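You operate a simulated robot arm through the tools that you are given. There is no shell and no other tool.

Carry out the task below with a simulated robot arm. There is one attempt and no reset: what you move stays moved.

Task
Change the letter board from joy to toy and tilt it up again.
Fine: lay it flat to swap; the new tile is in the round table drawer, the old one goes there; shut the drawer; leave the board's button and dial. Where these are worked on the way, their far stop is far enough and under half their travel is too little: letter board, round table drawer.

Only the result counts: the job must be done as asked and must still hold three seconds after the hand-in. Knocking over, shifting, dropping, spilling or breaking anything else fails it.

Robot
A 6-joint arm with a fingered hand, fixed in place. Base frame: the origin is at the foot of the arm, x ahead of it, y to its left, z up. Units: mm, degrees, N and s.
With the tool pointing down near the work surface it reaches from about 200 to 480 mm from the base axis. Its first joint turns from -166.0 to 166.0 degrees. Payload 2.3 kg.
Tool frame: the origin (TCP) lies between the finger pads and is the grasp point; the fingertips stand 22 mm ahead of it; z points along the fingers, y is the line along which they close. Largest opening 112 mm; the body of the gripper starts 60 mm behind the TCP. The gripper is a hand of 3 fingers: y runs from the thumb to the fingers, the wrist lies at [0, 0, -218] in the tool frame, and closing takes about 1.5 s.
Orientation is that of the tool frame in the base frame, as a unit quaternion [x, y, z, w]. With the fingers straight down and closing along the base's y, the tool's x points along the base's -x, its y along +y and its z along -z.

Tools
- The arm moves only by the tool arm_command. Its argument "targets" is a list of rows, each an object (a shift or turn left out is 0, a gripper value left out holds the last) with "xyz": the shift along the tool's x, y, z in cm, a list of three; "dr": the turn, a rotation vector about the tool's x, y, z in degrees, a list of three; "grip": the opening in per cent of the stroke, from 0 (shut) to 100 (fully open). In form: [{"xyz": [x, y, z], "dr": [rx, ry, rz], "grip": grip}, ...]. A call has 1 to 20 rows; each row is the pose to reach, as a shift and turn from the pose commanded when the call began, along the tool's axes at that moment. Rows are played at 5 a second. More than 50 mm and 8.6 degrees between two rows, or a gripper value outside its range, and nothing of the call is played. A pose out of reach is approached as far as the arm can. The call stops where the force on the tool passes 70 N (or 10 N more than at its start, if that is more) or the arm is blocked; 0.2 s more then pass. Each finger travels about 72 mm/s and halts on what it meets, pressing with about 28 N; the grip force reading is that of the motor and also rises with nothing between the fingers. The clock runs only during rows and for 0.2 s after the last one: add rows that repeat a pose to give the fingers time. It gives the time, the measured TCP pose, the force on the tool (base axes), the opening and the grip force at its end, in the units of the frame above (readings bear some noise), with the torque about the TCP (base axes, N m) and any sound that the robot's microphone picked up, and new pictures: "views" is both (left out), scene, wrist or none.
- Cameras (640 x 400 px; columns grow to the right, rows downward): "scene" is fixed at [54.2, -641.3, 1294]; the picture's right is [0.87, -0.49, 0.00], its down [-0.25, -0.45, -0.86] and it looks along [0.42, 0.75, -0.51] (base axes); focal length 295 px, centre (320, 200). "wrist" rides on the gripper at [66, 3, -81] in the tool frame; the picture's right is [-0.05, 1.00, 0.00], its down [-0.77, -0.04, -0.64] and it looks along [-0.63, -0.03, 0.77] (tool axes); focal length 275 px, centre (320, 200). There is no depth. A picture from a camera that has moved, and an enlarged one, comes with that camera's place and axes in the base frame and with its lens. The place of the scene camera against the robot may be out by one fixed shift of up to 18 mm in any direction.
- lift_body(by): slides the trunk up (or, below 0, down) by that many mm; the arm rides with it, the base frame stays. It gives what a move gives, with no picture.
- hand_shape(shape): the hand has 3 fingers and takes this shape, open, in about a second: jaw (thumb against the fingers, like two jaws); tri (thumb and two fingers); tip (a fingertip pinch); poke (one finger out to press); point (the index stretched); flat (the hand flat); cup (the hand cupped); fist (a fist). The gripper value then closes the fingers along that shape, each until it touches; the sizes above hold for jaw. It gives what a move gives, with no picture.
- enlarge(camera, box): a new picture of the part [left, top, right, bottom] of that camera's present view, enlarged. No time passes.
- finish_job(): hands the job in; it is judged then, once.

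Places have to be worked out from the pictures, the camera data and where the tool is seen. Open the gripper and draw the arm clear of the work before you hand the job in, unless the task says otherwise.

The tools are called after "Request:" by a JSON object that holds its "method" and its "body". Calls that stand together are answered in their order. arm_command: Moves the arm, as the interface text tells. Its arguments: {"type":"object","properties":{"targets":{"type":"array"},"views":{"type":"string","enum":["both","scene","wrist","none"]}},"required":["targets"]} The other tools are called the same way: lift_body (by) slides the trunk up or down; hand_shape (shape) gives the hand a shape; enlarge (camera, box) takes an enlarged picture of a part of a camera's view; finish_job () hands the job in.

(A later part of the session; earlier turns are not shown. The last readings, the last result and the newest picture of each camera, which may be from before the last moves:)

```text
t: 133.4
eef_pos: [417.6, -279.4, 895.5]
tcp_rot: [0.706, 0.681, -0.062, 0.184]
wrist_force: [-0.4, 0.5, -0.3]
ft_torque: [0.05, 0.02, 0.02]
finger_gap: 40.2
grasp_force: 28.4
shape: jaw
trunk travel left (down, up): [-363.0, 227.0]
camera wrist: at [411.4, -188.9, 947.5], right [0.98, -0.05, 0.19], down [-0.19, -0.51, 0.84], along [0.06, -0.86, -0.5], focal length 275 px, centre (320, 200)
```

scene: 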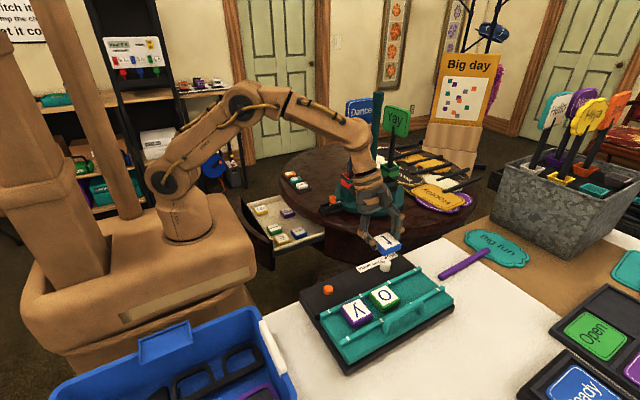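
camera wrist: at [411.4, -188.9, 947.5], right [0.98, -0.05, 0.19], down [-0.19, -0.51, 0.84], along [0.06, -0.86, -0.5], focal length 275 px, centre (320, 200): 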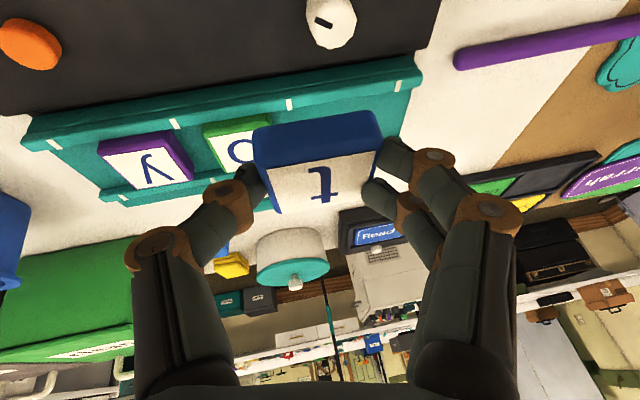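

t is over the board in the same orientation as y. I'll tilt the hand out to reach the slot and move to about 50 mm above it.

Request:
{"method": "arm_command", "body": {"targets": [{"xyz": [-0.76, 0.58, 1.2], "dr": [0.14, -3.23, 0.09], "grip": 28}, {"xyz": [-1.5, 1.16, 2.6], "dr": [0.27, -6.47, 0.17], "grip": 28}, {"xyz": [-2.27, 1.74, 4.13], "dr": [0.41, -9.7, 0.26], "grip": 28}, {"xyz": [-2.27, 1.74, 4.13], "dr": [0.41, -9.7, 0.26], "grip": 28}], "views": "both"}}

Request:
{"method": "enlarge", "body": {"camera": "wrist", "box": [160, 0, 480, 200]}}

Request:
{"method": "enlarge", "body": {"camera": "scene", "box": [320, 180, 480, 320]}}

```text
t: 134.4
eef_pos: [443.1, -316.3, 867.8]
tcp_rot: [0.699, 0.662, -0.122, 0.24]
wrist_force: [0.8, -0.4, 0.4]
ft_torque: [-0.01, -0.01, 0.0]
finger_gap: 40.3
grasp_force: 28.1
shape: jaw
trunk travel left (down, up): [-363.0, 227.0]
camera wrist: at [439.7, -218.2, 904.3], right [0.98, -0.05, 0.19], down [-0.2, -0.35, 0.91], along [0.02, -0.93, -0.36], focal length 275 px, centre (320, 200)
```

scene: 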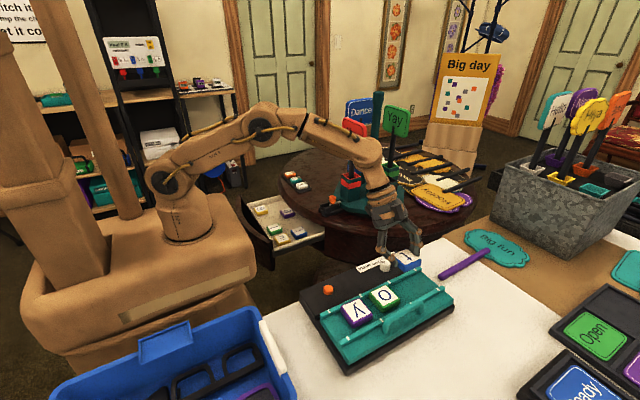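
wrist: 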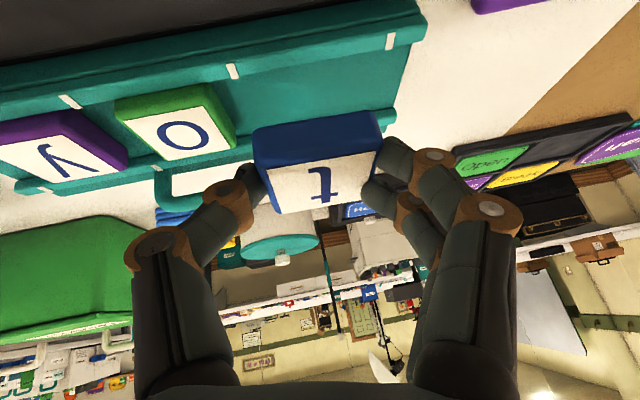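

```text
2.00 times, centred on (320, 100) of wrist
camera zoom: at [439.7, -218.2, 904.3], right [0.98, -0.05, 0.19], down [-0.2, -0.35, 0.91], along [0.02, -0.93, -0.36], focal length 551 px, centre (320, 400)
```

zoom: 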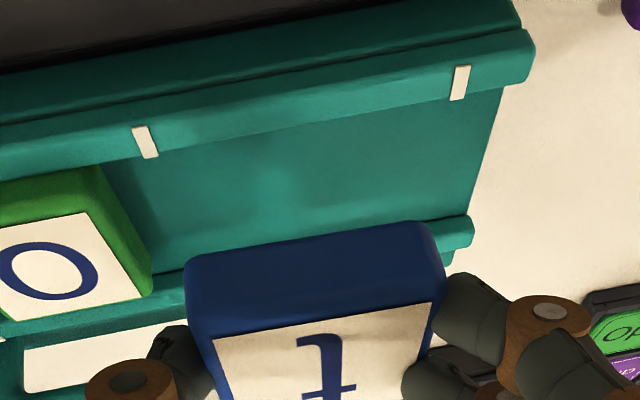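

```text
2.86 times, centred on (400, 250) of scene
camera zoom: at [54.2, -641.3, 1294.0], right [0.87, -0.49, 0.0], down [-0.25, -0.45, -0.86], along [0.42, 0.75, -0.51], focal length 843 px, centre (91, 57)
```

zoom: 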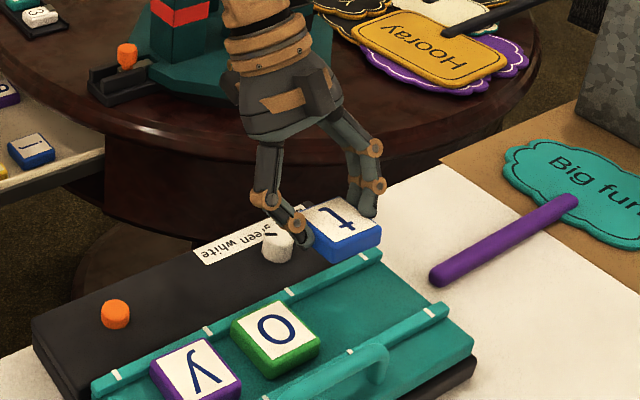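

The slot marks are at x≈416 and 491, so the slot centre is about 453. I'll bring t to about 15 mm above the plate, directly over the slot.

Request:
{"method": "arm_command", "body": {"targets": [{"xyz": [-0.11, 0.03, 1.2], "grip": 28}, {"xyz": [-0.22, 0.06, 2.4], "grip": 28}, {"xyz": [-0.33, 0.09, 3.6], "grip": 28}, {"xyz": [-0.44, 0.11, 4.7], "grip": 28}, {"xyz": [-0.44, 0.11, 4.7], "grip": 28}], "views": "both"}}

Request:
{"method": "enlarge", "body": {"camera": "wrist", "box": [160, 40, 480, 240]}}

Request:
{"method": "enlarge", "body": {"camera": "scene", "box": [335, 235, 463, 335]}}

```text
t: 135.6
eef_pos: [449.5, -342.6, 828.0]
tcp_rot: [0.699, 0.663, -0.122, 0.238]
wrist_force: [-0.2, -0.5, 0.2]
ft_torque: [-0.01, -0.01, 0.01]
finger_gap: 40.1
grasp_force: 28.0
shape: jaw
trunk travel left (down, up): [-363.0, 227.0]
camera wrist: at [447.4, -245.0, 866.1], right [0.98, -0.05, 0.19], down [-0.2, -0.35, 0.91], along [0.02, -0.93, -0.36], focal length 275 px, centre (320, 200)
```

scene: 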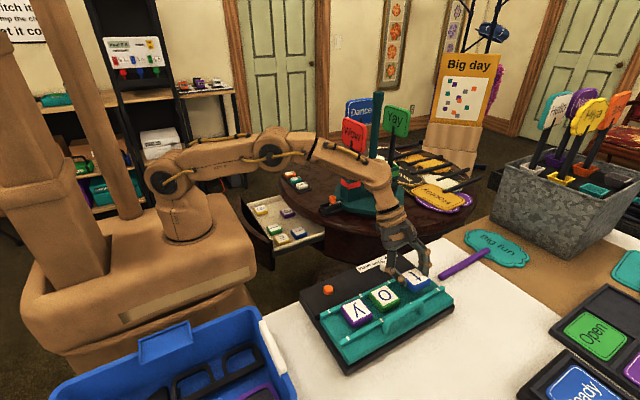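
wrist: 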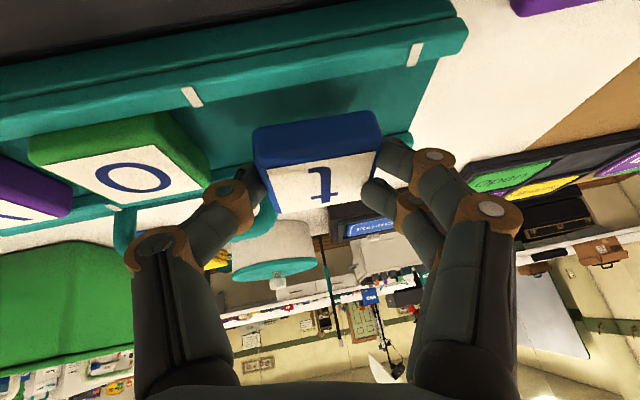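

```text
2.00 times, centred on (320, 140) of wrist
camera zoom: at [447.4, -245.0, 866.1], right [0.98, -0.05, 0.19], down [-0.2, -0.35, 0.91], along [0.02, -0.93, -0.36], focal length 551 px, centre (320, 320)
```

zoom: 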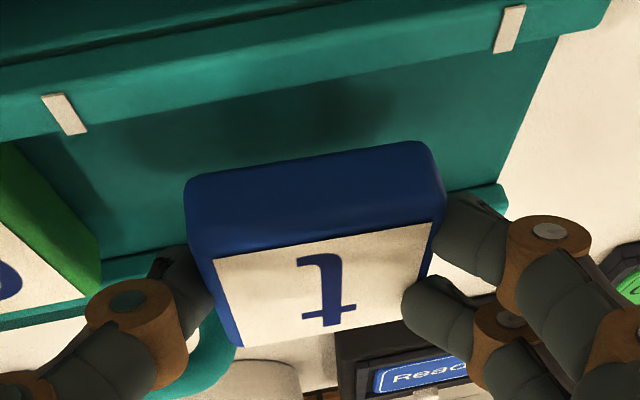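

```text
4.00 times, centred on (399, 285) of scene
camera zoom: at [54.2, -641.3, 1294.0], right [0.87, -0.49, 0.0], down [-0.25, -0.45, -0.86], along [0.42, 0.75, -0.51], focal length 1181 px, centre (4, -140)
```

zoom: 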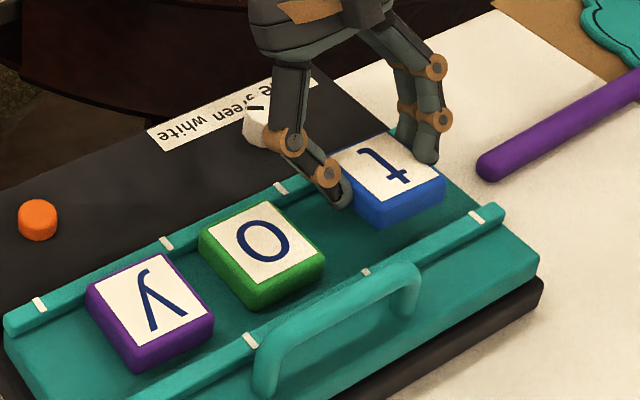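

t hovers over the slot within about 2 mm. I'll lower it vertically onto the plate in small steps.

Request:
{"method": "arm_command", "body": {"targets": [{"xyz": [0.2, 0.08, 0.36], "grip": 28}, {"xyz": [0.4, 0.01, 0.7], "grip": 28}, {"xyz": [0.55, -0.04, 0.96], "grip": 28}, {"xyz": [0.55, -0.04, 0.96], "grip": 28}], "views": "none"}}

```text
t: 136.6
eef_pos: [450.3, -343.4, 818.7]
tcp_rot: [0.7, 0.662, -0.122, 0.239]
wrist_force: [0.1, -0.2, 0.5]
ft_torque: [0.02, -0.01, -0.02]
finger_gap: 40.2
grasp_force: 28.1
shape: jaw
trunk travel left (down, up): [-363.0, 227.0]
```

Request:
{"method": "arm_command", "body": {"targets": [{"xyz": [0.1, -0.03, 0.17], "grip": 28}, {"xyz": [0.2, -0.07, 0.34], "grip": 28}, {"xyz": [0.2, -0.07, 0.34], "grip": 28}], "views": "wrist"}}

Request:
{"method": "enlarge", "body": {"camera": "scene", "box": [335, 235, 463, 335]}}

```text
t: 137.4
eef_pos: [450.8, -341.4, 813.5]
tcp_rot: [0.699, 0.663, -0.122, 0.239]
wrist_force: [0.0, -0.8, -0.1]
ft_torque: [0.02, 0.0, 0.0]
finger_gap: 40.1
grasp_force: 27.7
shape: jaw
trunk travel left (down, up): [-363.0, 227.0]
camera wrist: at [448.5, -243.9, 852.1], right [0.98, -0.05, 0.19], down [-0.2, -0.35, 0.91], along [0.02, -0.93, -0.36], focal length 275 px, centre (320, 200)
```

wrist: 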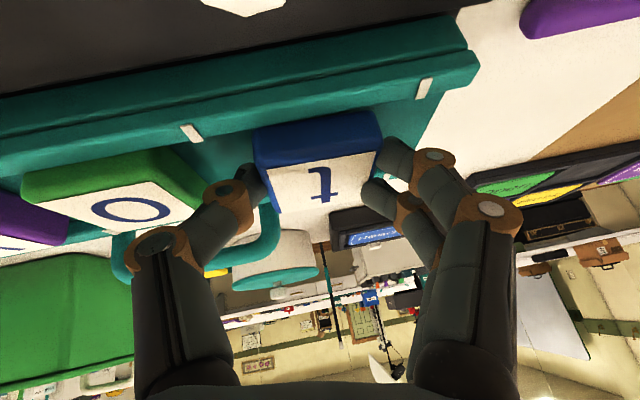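

```text
4.00 times, centred on (399, 285) of scene
camera zoom: at [54.2, -641.3, 1294.0], right [0.87, -0.49, 0.0], down [-0.25, -0.45, -0.86], along [0.42, 0.75, -0.51], focal length 1181 px, centre (4, -140)
```

zoom: 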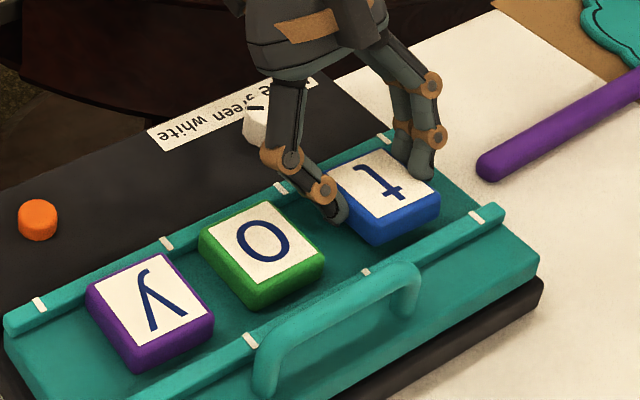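

Not touching yet. I'll lower a bit more until I feel contact.

Request:
{"method": "arm_command", "body": {"targets": [{"xyz": [0.07, -0.03, 0.13], "grip": 28}, {"xyz": [0.15, -0.05, 0.26], "grip": 28}, {"xyz": [0.15, -0.05, 0.26], "grip": 28}], "views": "none"}}

```text
t: 138.2
eef_pos: [451.5, -340.7, 812.5]
tcp_rot: [0.699, 0.663, -0.122, 0.239]
wrist_force: [0.2, 0.1, -0.7]
ft_torque: [-0.01, 0.02, 0.03]
finger_gap: 40.0
grasp_force: 28.4
shape: jaw
trunk travel left (down, up): [-363.0, 227.0]
```

Request:
{"method": "arm_command", "body": {"targets": [{"xyz": [0.07, -0.03, 0.13], "grip": 28}, {"xyz": [0.15, -0.05, 0.26], "grip": 28}, {"xyz": [0.15, -0.05, 0.26], "grip": 28}], "views": "wrist"}}

Request:
{"method": "enlarge", "body": {"camera": "scene", "box": [335, 235, 463, 335]}}

```text
t: 139.0
eef_pos: [450.5, -343.2, 809.3]
tcp_rot: [0.7, 0.662, -0.122, 0.238]
wrist_force: [1.5, -0.3, 6.7]
ft_torque: [0.01, -0.06, -0.04]
finger_gap: 40.2
grasp_force: 28.1
shape: jaw
trunk travel left (down, up): [-363.0, 227.0]
camera wrist: at [448.4, -244.6, 846.7], right [0.98, -0.05, 0.2], down [-0.2, -0.35, 0.91], along [0.03, -0.93, -0.35], focal length 275 px, centre (320, 200)
```

wrist: 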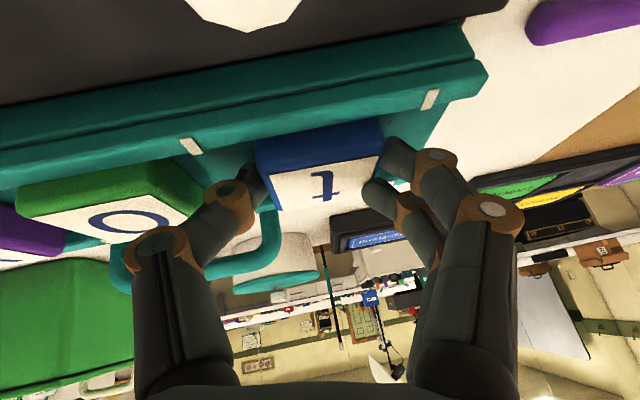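

```text
4.00 times, centred on (399, 285) of scene
camera zoom: at [54.2, -641.3, 1294.0], right [0.87, -0.49, 0.0], down [-0.25, -0.45, -0.86], along [0.42, 0.75, -0.51], focal length 1181 px, centre (4, -140)
```

zoom: 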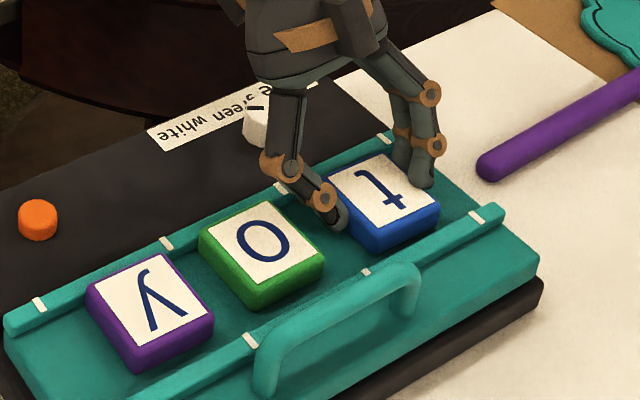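

Contact at 7 N with t seated on the slot. I'll release it gently.

Request:
{"method": "arm_command", "body": {"targets": [{"grip": 36}, {"grip": 40}, {"grip": 44}, {"grip": 48}, {"grip": 52}, {"grip": 52}, {"grip": 52}], "views": "wrist"}}

Request:
{"method": "enlarge", "body": {"camera": "wrist", "box": [160, 60, 480, 260]}}

Request:
{"method": "enlarge", "body": {"camera": "scene", "box": [335, 235, 463, 335]}}

```text
t: 140.6
eef_pos: [450.0, -341.4, 809.6]
tcp_rot: [0.699, 0.663, -0.123, 0.239]
wrist_force: [2.2, -0.8, 5.4]
ft_torque: [-0.01, 0.12, 0.0]
finger_gap: 53.8
grasp_force: 0.1
shape: jaw
trunk travel left (down, up): [-363.0, 227.0]
camera wrist: at [448.5, -244.3, 846.6], right [0.98, -0.05, 0.19], down [-0.2, -0.35, 0.91], along [0.03, -0.93, -0.35], focal length 275 px, centre (320, 200)
```

wrist: 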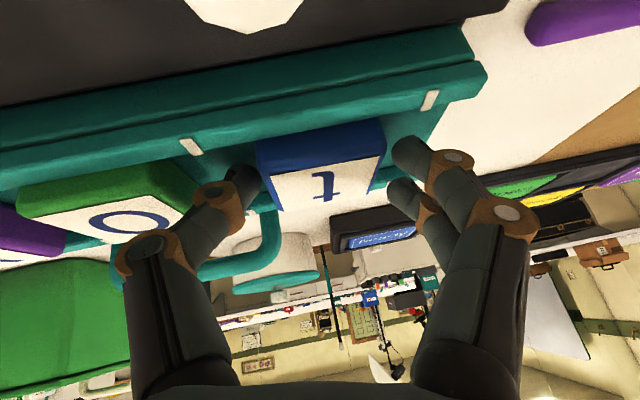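

```text
2.00 times, centred on (320, 160) of wrist
camera zoom: at [448.5, -244.3, 846.6], right [0.98, -0.05, 0.19], down [-0.2, -0.35, 0.91], along [0.03, -0.93, -0.35], focal length 551 px, centre (320, 280)
```

zoom: 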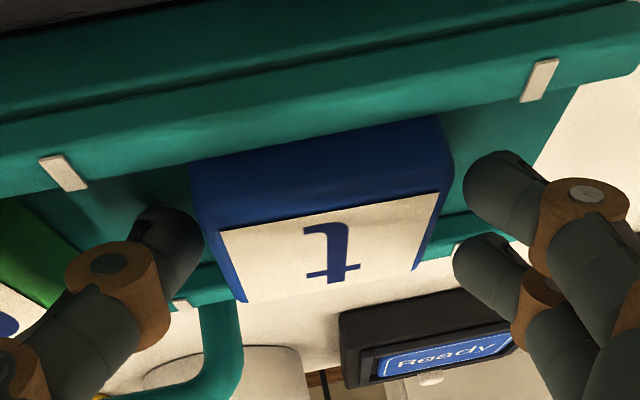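

```text
4.00 times, centred on (399, 285) of scene
camera zoom: at [54.2, -641.3, 1294.0], right [0.87, -0.49, 0.0], down [-0.25, -0.45, -0.86], along [0.42, 0.75, -0.51], focal length 1181 px, centre (4, -140)
```

zoom: 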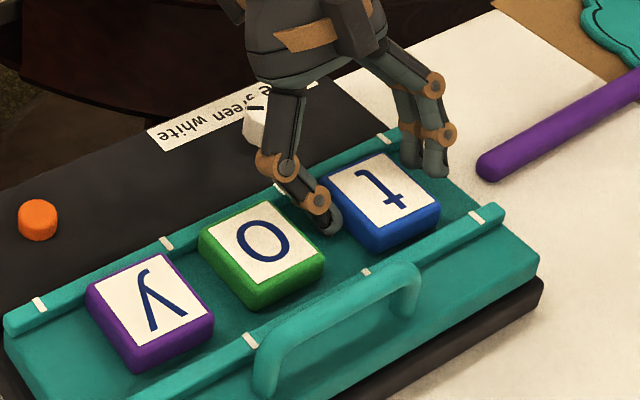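

t is released in its slot. I'll lift the hand straight up and then back away.

Request:
{"method": "arm_command", "body": {"targets": [{"xyz": [-0.2, 0.07, -0.34], "grip": 54}, {"xyz": [-0.49, 0.175, -0.854], "grip": 54}, {"xyz": [-0.98, 0.35, -1.71], "grip": 54}, {"xyz": [-1.2, 0.4, -3.5], "grip": 54}, {"xyz": [-1.2, 0.4, -6.0], "grip": 54}, {"xyz": [-1.2, 0.0, -9.0], "grip": 54}, {"xyz": [-1.2, 0.0, -9.0], "grip": 54}], "views": "both"}}

Request:
{"method": "enlarge", "body": {"camera": "scene", "box": [335, 235, 463, 335]}}

Request:
{"method": "enlarge", "body": {"camera": "wrist", "box": [100, 0, 500, 250]}}

```text
t: 142.2
eef_pos: [438.3, -307.7, 890.9]
tcp_rot: [0.699, 0.663, -0.122, 0.24]
wrist_force: [0.1, -0.3, 1.1]
ft_torque: [0.01, 0.01, -0.01]
finger_gap: 59.8
grasp_force: 0.1
shape: jaw
trunk travel left (down, up): [-363.0, 227.0]
camera wrist: at [435.7, -209.7, 928.9], right [0.98, -0.05, 0.19], down [-0.2, -0.35, 0.91], along [0.02, -0.93, -0.36], focal length 275 px, centre (320, 200)
```

scene: 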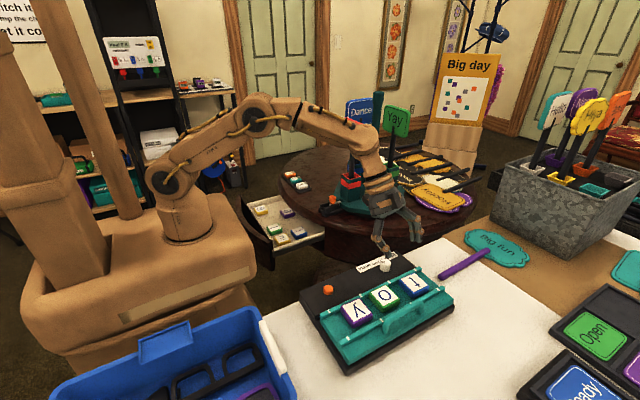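
wrist: 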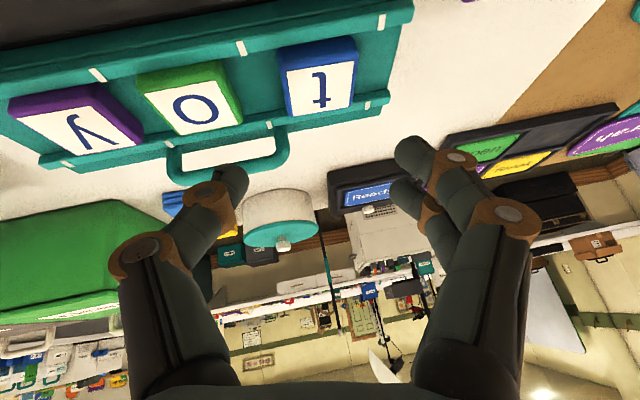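

```text
4.00 times, centred on (399, 285) of scene
camera zoom: at [54.2, -641.3, 1294.0], right [0.87, -0.49, 0.0], down [-0.25, -0.45, -0.86], along [0.42, 0.75, -0.51], focal length 1181 px, centre (4, -140)
```

zoom: 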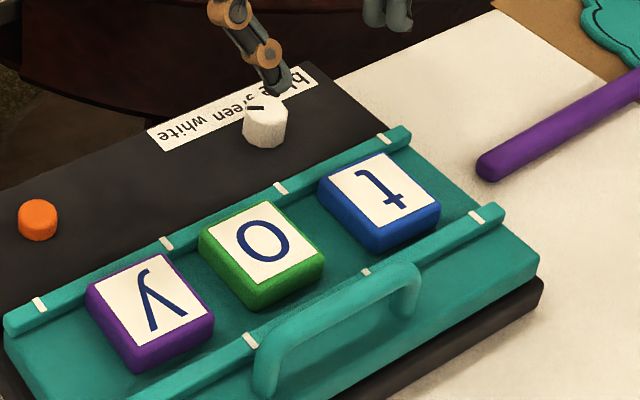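

```text
1.60 times, centred on (300, 125) of wrist
camera zoom: at [435.7, -209.7, 928.9], right [0.98, -0.05, 0.19], down [-0.2, -0.35, 0.91], along [0.02, -0.93, -0.36], focal length 440 px, centre (352, 320)
```

zoom: 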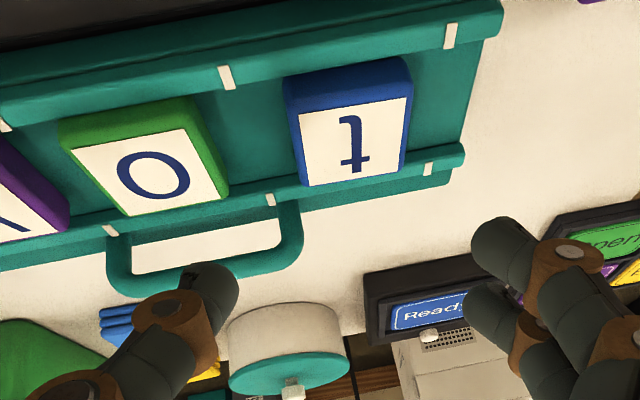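

"toy" now reads correctly and t lies squarely between the rails. To tilt the plate up I'll grip its arched handle, so first I'll reorient the hand (facing about -30°, tilted 28°) and move to where I can see it.

Request:
{"method": "arm_command", "body": {"targets": [{"xyz": [-0.33, -1.56, -0.9], "dr": [-2.63, 0.87, -7.13], "grip": 54}, {"xyz": [-0.66, -3.11, -1.6], "dr": [-5.27, 1.75, -14.26], "grip": 54}, {"xyz": [-0.99, -4.67, -1.9], "dr": [-7.9, 2.62, -21.38], "grip": 54}, {"xyz": [-1.32, -6.22, -2.0], "dr": [-10.54, 3.49, -28.51], "grip": 54}, {"xyz": [-1.65, -7.78, -2.05], "dr": [-13.17, 4.36, -35.64], "grip": 54}, {"xyz": [-1.98, -9.33, -2.08], "dr": [-15.8, 5.24, -42.77], "grip": 54}, {"xyz": [-2.31, -10.89, -2.08], "dr": [-18.44, 6.11, -49.89], "grip": 54}, {"xyz": [-2.64, -12.44, -2.08], "dr": [-21.07, 6.98, -57.02], "grip": 54}, {"xyz": [-2.64, -12.44, -2.08], "dr": [-21.07, 6.98, -57.02], "grip": 54}], "views": "both"}}

Request:
{"method": "enlarge", "body": {"camera": "wrist", "box": [120, 20, 480, 245]}}

```text
t: 144.2
eef_pos: [309.7, -317.6, 903.4]
tcp_rot: [0.252, 0.938, -0.061, 0.232]
wrist_force: [-0.5, 0.7, -0.5]
ft_torque: [0.02, 0.01, 0.01]
finger_gap: 59.9
grasp_force: 0.0
shape: jaw
trunk travel left (down, up): [-363.0, 227.0]
camera wrist: at [227.9, -266.9, 943.4], right [0.54, 0.84, 0.02], down [0.32, -0.23, 0.92], along [0.78, -0.49, -0.39], focal length 275 px, centre (320, 200)
```

scene: 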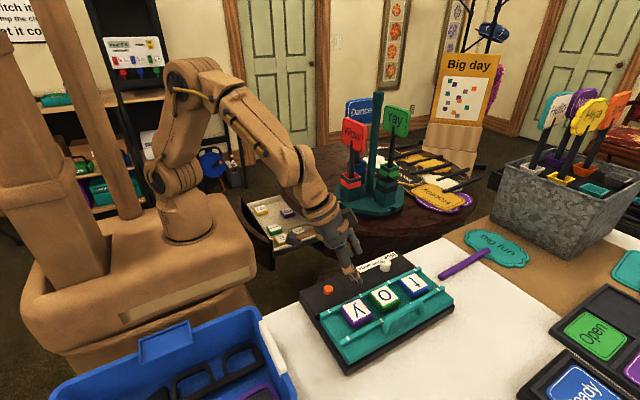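
wrist: 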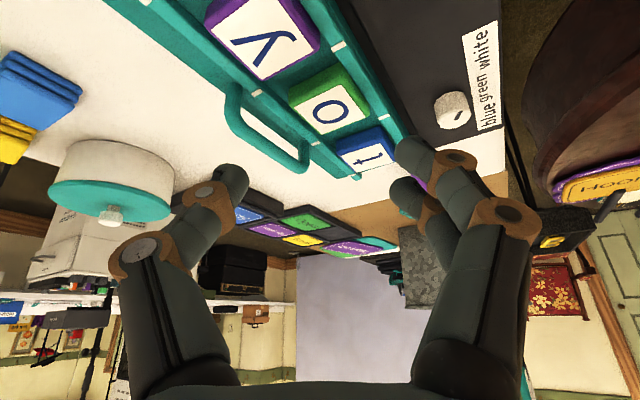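

```text
1.78 times, centred on (300, 132) of wrist
camera zoom: at [227.9, -266.9, 943.4], right [0.54, 0.84, 0.02], down [0.32, -0.23, 0.92], along [0.78, -0.49, -0.39], focal length 489 px, centre (356, 320)
```

zoom: 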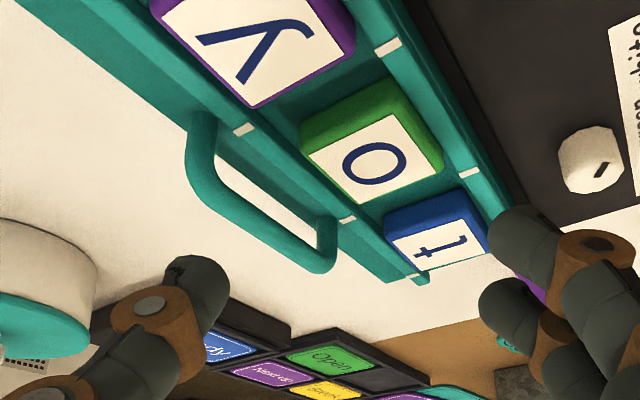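

The handle is clearly visible: posts at x≈325 and 404, y≈-397, with the bar at about z 818. I'll narrow the opening to about 40 mm and move to a pregrasp 60 mm short of the bar.

Request:
{"method": "arm_command", "body": {"targets": [{"xyz": [-1.1, -1.5, 1.4], "grip": 37}, {"xyz": [-2.3, -3.0, 2.8], "grip": 37}, {"xyz": [-3.45, -4.53, 4.27], "grip": 37}, {"xyz": [-3.45, -4.53, 4.27], "grip": 37}], "views": "both"}}

Request:
{"method": "enlarge", "body": {"camera": "wrist", "box": [160, 60, 480, 260]}}

```text
t: 145.2
eef_pos: [332.0, -383.2, 877.2]
tcp_rot: [0.253, 0.938, -0.061, 0.231]
wrist_force: [-0.1, -0.3, -0.4]
ft_torque: [0.02, 0.04, 0.01]
finger_gap: 41.9
grasp_force: 0.0
shape: jaw
trunk travel left (down, up): [-363.0, 227.0]
camera wrist: at [250.6, -331.7, 918.1], right [0.54, 0.84, 0.02], down [0.32, -0.23, 0.92], along [0.78, -0.49, -0.39], focal length 275 px, centre (320, 200)
```

scene: 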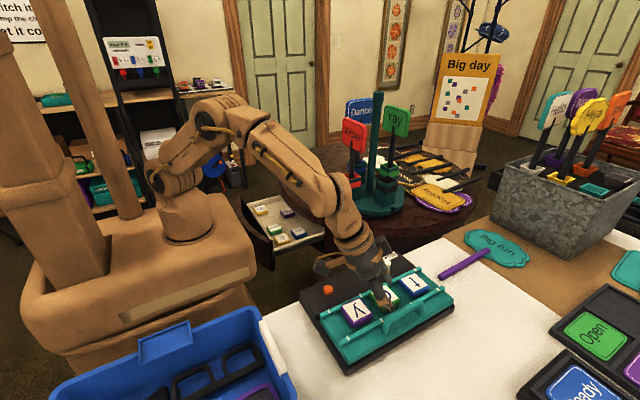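
wrist: 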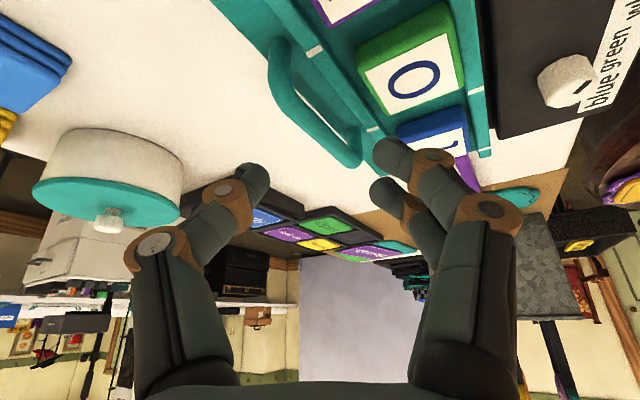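

```text
2.00 times, centred on (320, 160) of wrist
camera zoom: at [250.6, -331.7, 918.1], right [0.54, 0.84, 0.02], down [0.32, -0.23, 0.92], along [0.78, -0.49, -0.39], focal length 551 px, centre (320, 280)
```

zoom: 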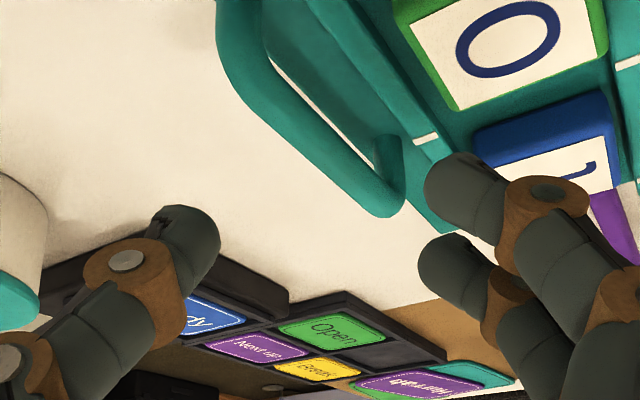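

The bar crosses the middle of the grip (x≈-5, y≈-3 in the tool frame), 69 mm ahead. I'll shift 4 mm toward the thumb and advance 55 mm.

Request:
{"method": "arm_command", "body": {"targets": [{"xyz": [0, -0.2, 1.5], "grip": 37}, {"xyz": [0, -0.37, 3.0], "grip": 37}, {"xyz": [0, -0.37, 4.2], "grip": 37}, {"xyz": [0, -0.37, 5.0], "grip": 37}, {"xyz": [0, -0.37, 5.4], "grip": 37}, {"xyz": [0, -0.37, 5.4], "grip": 37}], "views": "both"}}

Request:
{"method": "enlarge", "body": {"camera": "wrist", "box": [160, 80, 480, 280]}}

Request:
{"method": "enlarge", "body": {"camera": "scene", "box": [335, 245, 463, 345]}}

```text
t: 146.6
eef_pos: [348.6, -400.6, 829.4]
tcp_rot: [0.253, 0.937, -0.062, 0.232]
wrist_force: [0.4, 0.4, 0.9]
ft_torque: [-0.01, 0.02, 0.03]
finger_gap: 42.0
grasp_force: 0.1
shape: jaw
trunk travel left (down, up): [-363.0, 227.0]
camera wrist: at [268.4, -348.7, 871.0], right [0.54, 0.84, 0.02], down [0.32, -0.23, 0.92], along [0.78, -0.49, -0.39], focal length 275 px, centre (320, 200)
```

scene: 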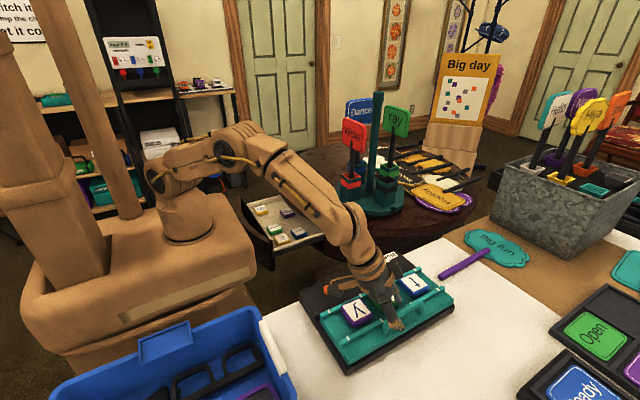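
wrist: 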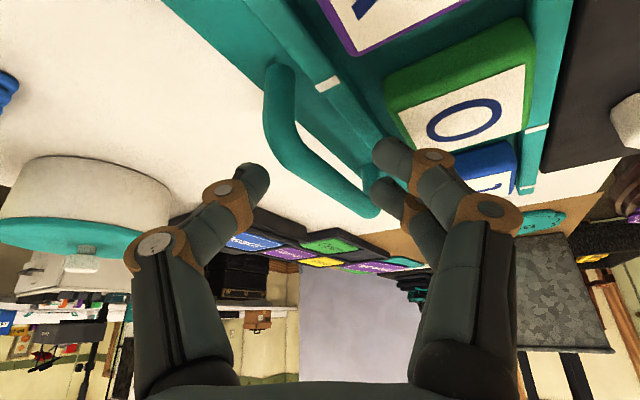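

```text
2.00 times, centred on (320, 180) of wrist
camera zoom: at [268.4, -348.7, 871.0], right [0.54, 0.84, 0.02], down [0.32, -0.23, 0.92], along [0.78, -0.49, -0.39], focal length 551 px, centre (320, 240)
```

zoom: 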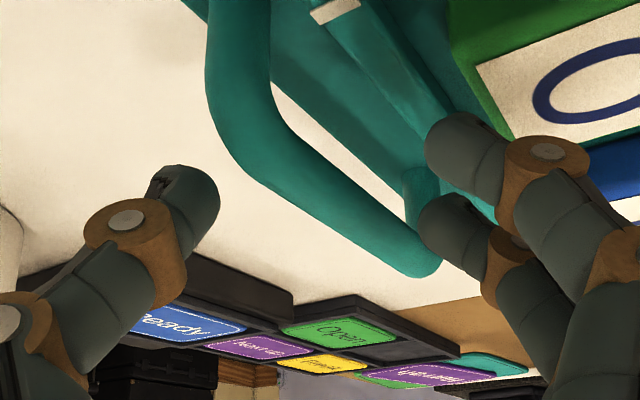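

```text
4.00 times, centred on (399, 295) of scene
camera zoom: at [54.2, -641.3, 1294.0], right [0.87, -0.49, 0.0], down [-0.25, -0.45, -0.86], along [0.42, 0.75, -0.51], focal length 1181 px, centre (4, -180)
```

zoom: 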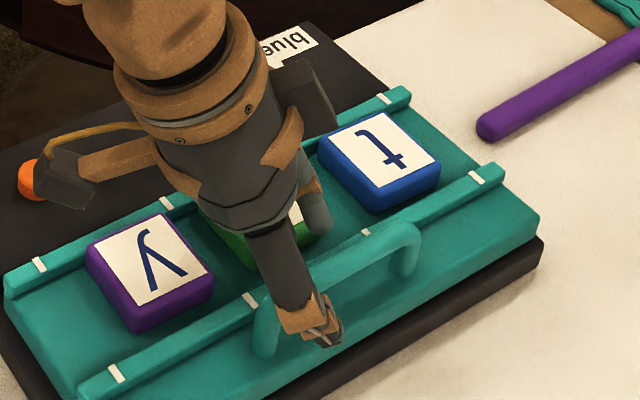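

The bar now runs through the grip about 13 mm ahead of the TCP. Closing on the handle.

Request:
{"method": "arm_command", "body": {"targets": [{"grip": 20}, {"grip": 5}, {"grip": 0}, {"grip": 0}, {"grip": 0}, {"grip": 0}], "views": "wrist"}}

Request:
{"method": "enlarge", "body": {"camera": "wrist", "box": [160, 80, 480, 280]}}

```text
t: 148.0
eef_pos: [349.7, -400.0, 831.4]
tcp_rot: [0.253, 0.937, -0.063, 0.233]
wrist_force: [3.5, -2.3, 10.5]
ft_torque: [-0.03, -0.29, 0.26]
finger_gap: 7.7
grasp_force: 27.8
shape: jaw
trunk travel left (down, up): [-363.0, 227.0]
camera wrist: at [268.3, -348.3, 871.8], right [0.54, 0.84, 0.02], down [0.31, -0.22, 0.92], along [0.78, -0.49, -0.39], focal length 275 px, centre (320, 200)
```

wrist: 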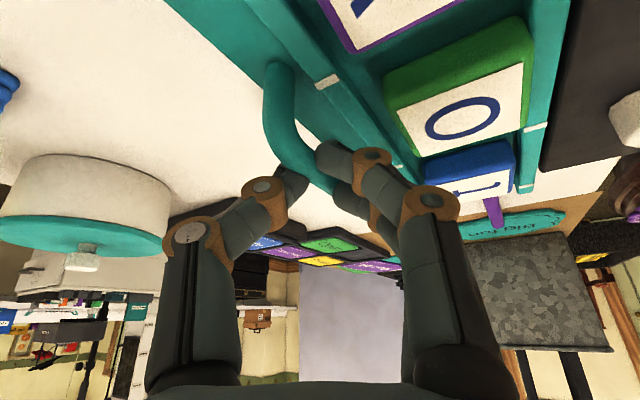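

```text
2.00 times, centred on (320, 180) of wrist
camera zoom: at [268.3, -348.3, 871.8], right [0.54, 0.84, 0.02], down [0.31, -0.22, 0.92], along [0.78, -0.49, -0.39], focal length 551 px, centre (320, 240)
```

zoom: 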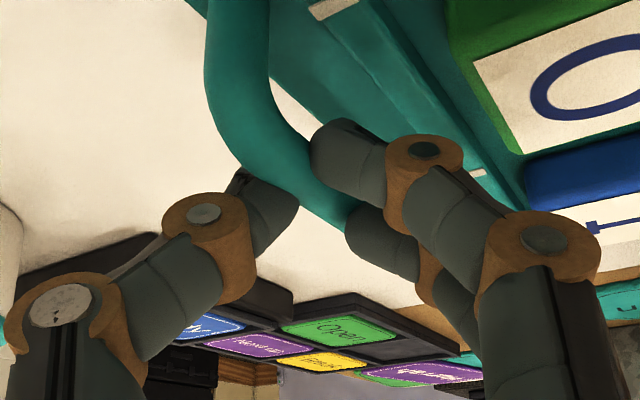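

The handle is gripped (gap 7.7 mm, thumb and both fingers on the bar). I'll start lifting it along its hinge arc, upward with a slight shift toward +y.

Request:
{"method": "arm_command", "body": {"targets": [{"xyz": [-0.1, 0.07, -0.28], "grip": 0}, {"xyz": [-0.2, 0.15, -0.57], "grip": 0}, {"xyz": [-0.3, 0.24, -0.86], "grip": 0}, {"xyz": [-0.39, 0.33, -1.15], "grip": 0}, {"xyz": [-0.48, 0.42, -1.44], "grip": 0}, {"xyz": [-0.48, 0.42, -1.44], "grip": 0}], "views": "both"}}

Request:
{"method": "enlarge", "body": {"camera": "scene", "box": [315, 245, 475, 365]}}

```text
t: 149.4
eef_pos: [348.4, -394.6, 845.0]
tcp_rot: [0.252, 0.937, -0.062, 0.232]
wrist_force: [-8.3, 1.4, -3.1]
ft_torque: [-0.01, 0.22, 0.05]
finger_gap: 3.8
grasp_force: 27.6
shape: jaw
trunk travel left (down, up): [-363.0, 227.0]
camera wrist: at [267.5, -343.1, 886.4], right [0.54, 0.84, 0.02], down [0.31, -0.23, 0.92], along [0.78, -0.49, -0.39], focal length 275 px, centre (320, 200)
```

scene: 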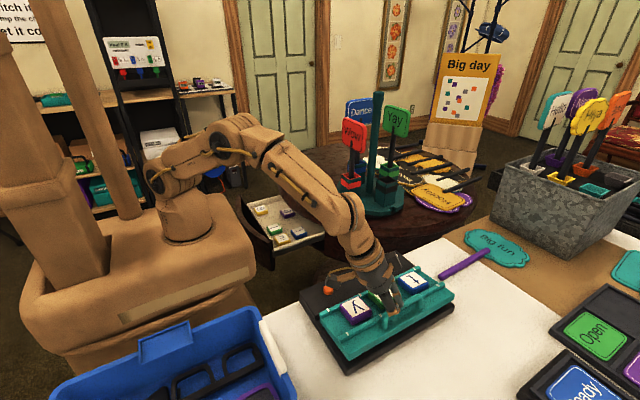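
wrist: 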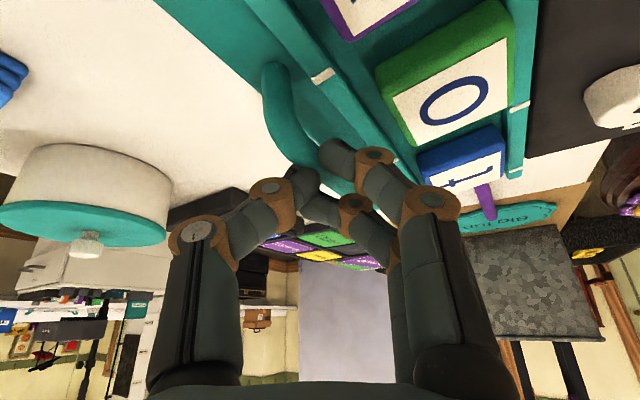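

```text
3.33 times, centred on (395, 305) of scene
camera zoom: at [54.2, -641.3, 1294.0], right [0.87, -0.49, 0.0], down [-0.25, -0.45, -0.86], along [0.42, 0.75, -0.51], focal length 984 px, centre (70, -150)
```

zoom: 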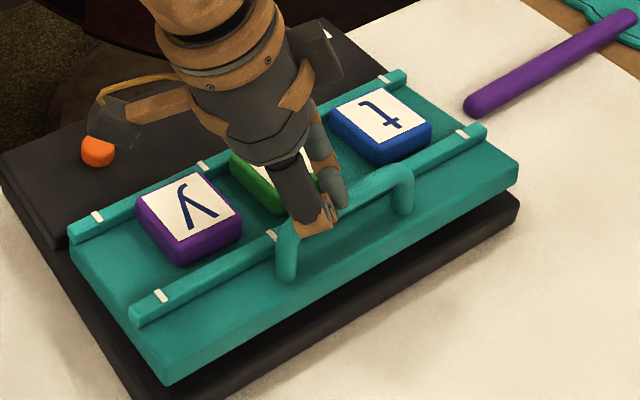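

The plate is rising with the handle. One finger has slipped partly over the bar, but the others hold it. I'll continue slowly along the arc.

Request:
{"method": "arm_command", "body": {"targets": [{"xyz": [-0.08, 0.1, -0.3], "grip": 0}, {"xyz": [-0.17, 0.22, -0.59], "grip": 0}, {"xyz": [-0.25, 0.35, -0.89], "grip": 0}, {"xyz": [-0.32, 0.48, -1.19], "grip": 0}, {"xyz": [-0.32, 0.48, -1.19], "grip": 0}], "views": "wrist"}}

Request:
{"method": "enlarge", "body": {"camera": "scene", "box": [315, 245, 475, 365]}}

Request:
{"method": "enlarge", "body": {"camera": "wrist", "box": [160, 80, 480, 280]}}

```text
t: 150.6
eef_pos: [350.6, -389.6, 857.8]
tcp_rot: [0.253, 0.937, -0.063, 0.231]
wrist_force: [0.3, -0.5, -0.3]
ft_torque: [-0.02, 0.01, -0.04]
finger_gap: 1.3
grasp_force: 28.6
shape: jaw
trunk travel left (down, up): [-363.0, 227.0]
camera wrist: at [269.5, -337.8, 898.3], right [0.54, 0.84, 0.02], down [0.32, -0.23, 0.92], along [0.78, -0.49, -0.39], focal length 275 px, centre (320, 200)
```

wrist: 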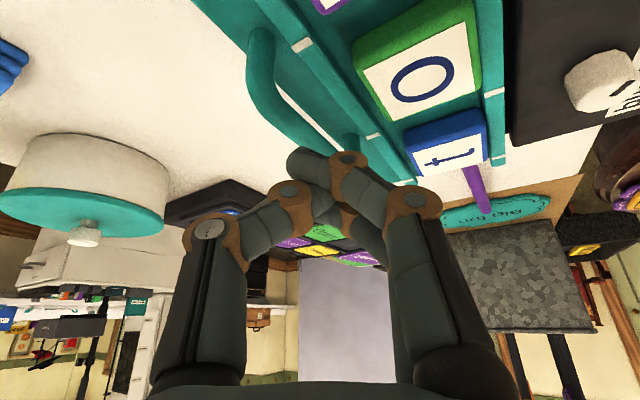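

```text
3.33 times, centred on (395, 305) of scene
camera zoom: at [54.2, -641.3, 1294.0], right [0.87, -0.49, 0.0], down [-0.25, -0.45, -0.86], along [0.42, 0.75, -0.51], focal length 984 px, centre (70, -150)
```

zoom: 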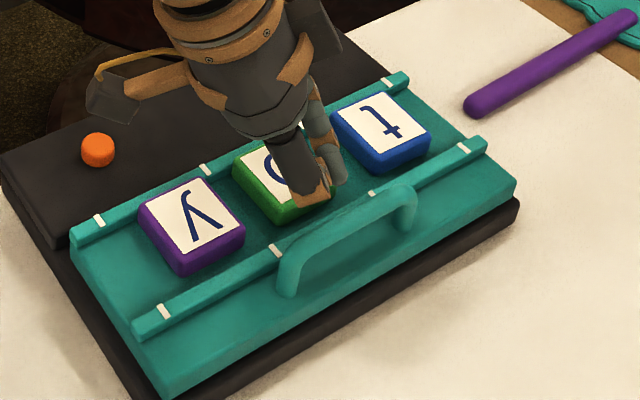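

```text
2.00 times, centred on (320, 180) of wrist
camera zoom: at [269.5, -337.8, 898.3], right [0.54, 0.84, 0.02], down [0.32, -0.23, 0.92], along [0.78, -0.49, -0.39], focal length 551 px, centre (320, 240)
```

zoom: 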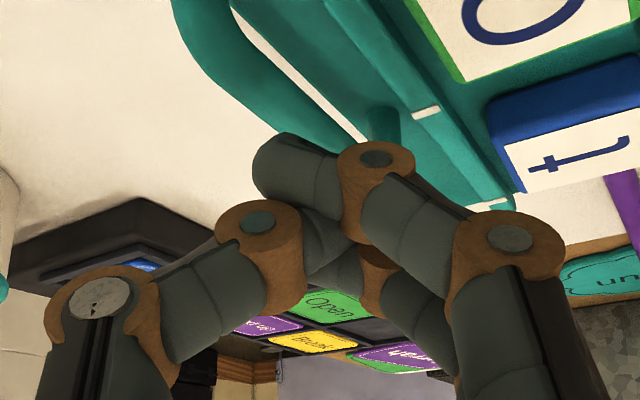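

The bar slipped out of the fingertip grip and the plate dropped back flat; the tiles still look in order. Hooking a single finger under the bar should be more secure, so I'll raise clear and check the board and the "point" shape.

Request:
{"method": "arm_command", "body": {"targets": [{"xyz": [0.3, 0.2, -1.5], "grip": 0}, {"xyz": [0.6, 0.5, -4], "grip": 0}, {"xyz": [1.0, 1.0, -7], "grip": 20}, {"xyz": [1.0, 1.5, -10], "grip": 40}, {"xyz": [1.0, 1.5, -12], "grip": 50}, {"xyz": [1.0, 1.5, -12], "grip": 50}], "views": "both"}}

Request:
{"method": "hand_shape", "body": {"shape": "point"}}

Request:
{"method": "enlarge", "body": {"camera": "wrist", "box": [0, 0, 640, 400]}}

Request:
{"method": "enlarge", "body": {"camera": "scene", "box": [280, 160, 480, 360]}}

```text
t: 152.0
eef_pos: [301.9, -345.0, 959.2]
tcp_rot: [0.253, 0.938, -0.063, 0.23]
wrist_force: [0.0, 0.3, -0.9]
ft_torque: [0.0, 0.01, -0.02]
finger_gap: 55.5
grasp_force: 0.0
shape: jaw
trunk travel left (down, up): [-363.0, 227.0]
camera wrist: at [221.2, -292.8, 1000.5], right [0.54, 0.84, 0.02], down [0.32, -0.23, 0.92], along [0.78, -0.49, -0.39], focal length 275 px, centre (320, 200)
```

scene: 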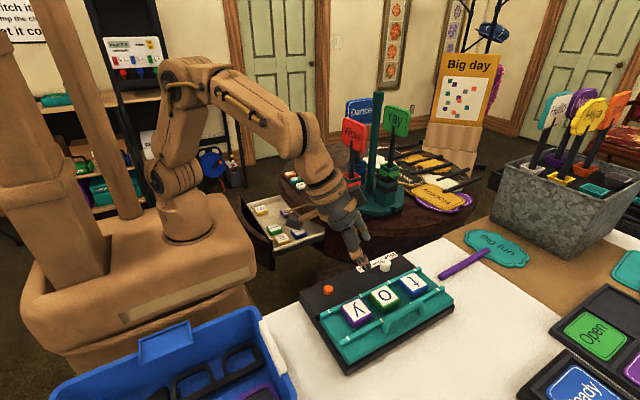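
wrist: 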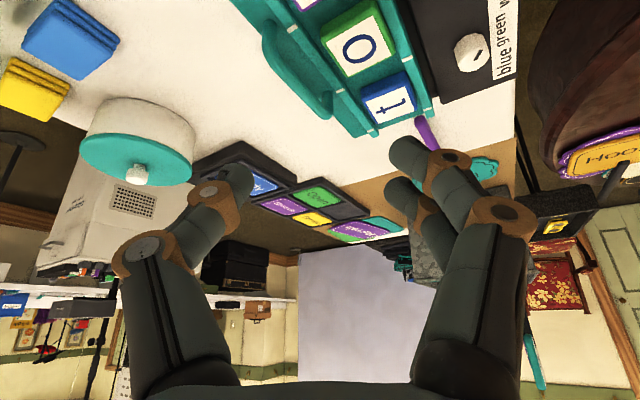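

```text
t: 152.9
eef_pos: [303.0, -344.5, 958.6]
tcp_rot: [0.252, 0.937, -0.062, 0.232]
wrist_force: [-1.2, -0.1, 0.0]
ft_torque: [0.01, 0.02, 0.0]
finger_gap: 0.3
grasp_force: 0.1
shape: point
trunk travel left (down, up): [-363.0, 227.0]
```

```text
1.00 times, centred on (320, 200) of wrist (not enlarged: the box is as wide or as high as the picture)
camera zoom: at [221.3, -292.9, 1000.3], right [0.54, 0.84, 0.02], down [0.32, -0.23, 0.92], along [0.78, -0.49, -0.39], focal length 275 px, centre (320, 200)
```

zoom: 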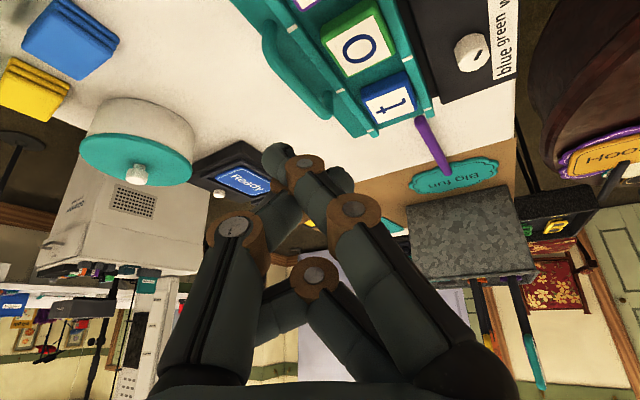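

```text
2.00 times, centred on (380, 260) of scene
camera zoom: at [54.2, -641.3, 1294.0], right [0.87, -0.49, 0.0], down [-0.25, -0.45, -0.86], along [0.42, 0.75, -0.51], focal length 590 px, centre (200, 80)
```

zoom: 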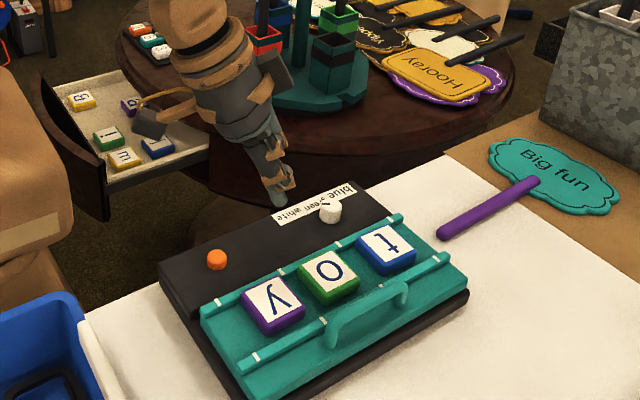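

The board is intact and flat with "toy" in place. I'll take a closer look at the pointing finger.

Request:
{"method": "enlarge", "body": {"camera": "wrist", "box": [180, 100, 500, 300]}}

Request:
{"method": "enlarge", "body": {"camera": "scene", "box": [320, 170, 400, 250]}}

Request:
{"method": "hand_shape", "body": {"shape": "poke"}}

Request:
{"method": "enlarge", "body": {"camera": "wrist", "box": [140, 80, 540, 330]}}

Request:
{"method": "enlarge", "body": {"camera": "scene", "box": [320, 170, 400, 250]}}

```text
2.00 times, centred on (340, 200) of wrist
camera zoom: at [221.3, -292.9, 1000.3], right [0.54, 0.84, 0.02], down [0.32, -0.23, 0.92], along [0.78, -0.49, -0.39], focal length 551 px, centre (280, 200)
```

zoom: 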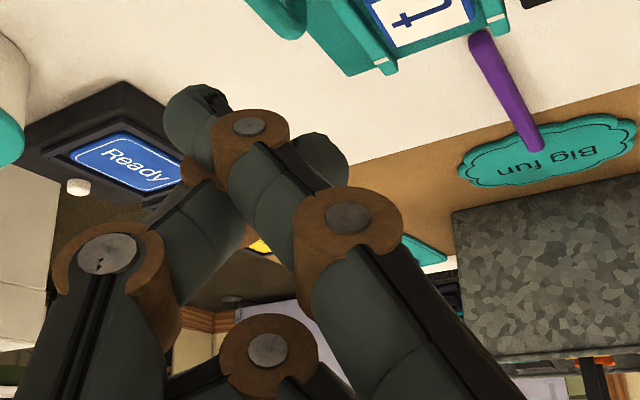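

```text
5.00 times, centred on (360, 210) of scene
camera zoom: at [54.2, -641.3, 1294.0], right [0.87, -0.49, 0.0], down [-0.25, -0.45, -0.86], along [0.42, 0.75, -0.51], focal length 1476 px, centre (120, 150)
```

zoom: 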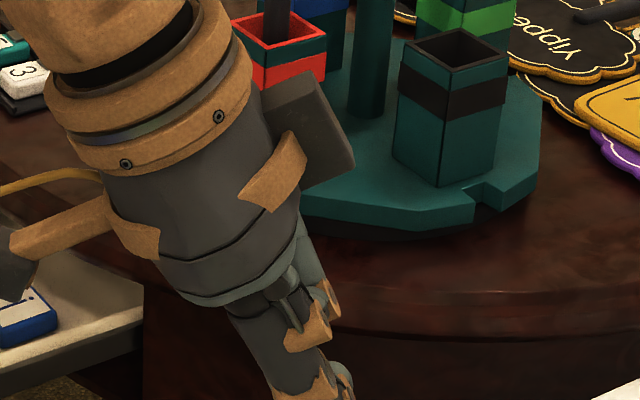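

```text
t: 153.8
eef_pos: [301.2, -345.9, 959.0]
tcp_rot: [0.253, 0.937, -0.063, 0.232]
wrist_force: [0.7, 0.7, 0.2]
ft_torque: [-0.02, 0.0, -0.05]
finger_gap: 0.0
grasp_force: 0.0
shape: poke
trunk travel left (down, up): [-363.0, 227.0]
```

```text
1.60 times, centred on (340, 205) of wrist
camera zoom: at [221.3, -292.9, 1000.3], right [0.54, 0.84, 0.02], down [0.32, -0.23, 0.92], along [0.78, -0.49, -0.39], focal length 440 px, centre (288, 192)
```

zoom: 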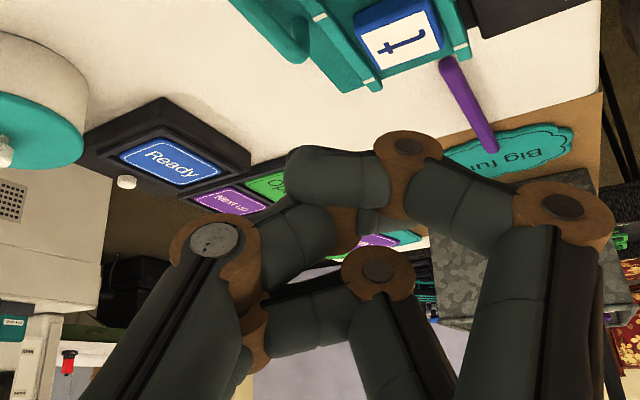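

```text
5.00 times, centred on (360, 210) of scene
camera zoom: at [54.2, -641.3, 1294.0], right [0.87, -0.49, 0.0], down [-0.25, -0.45, -0.86], along [0.42, 0.75, -0.51], focal length 1476 px, centre (120, 150)
```

zoom: 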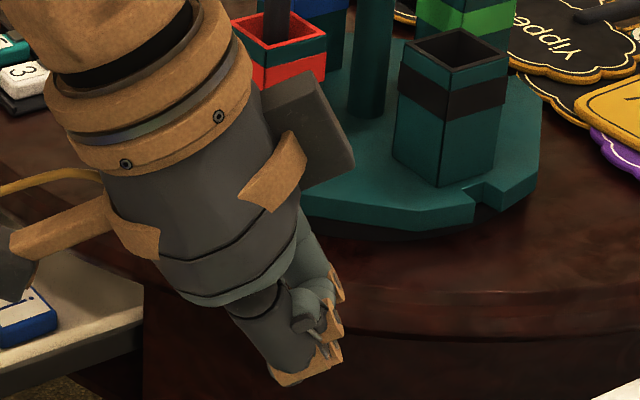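

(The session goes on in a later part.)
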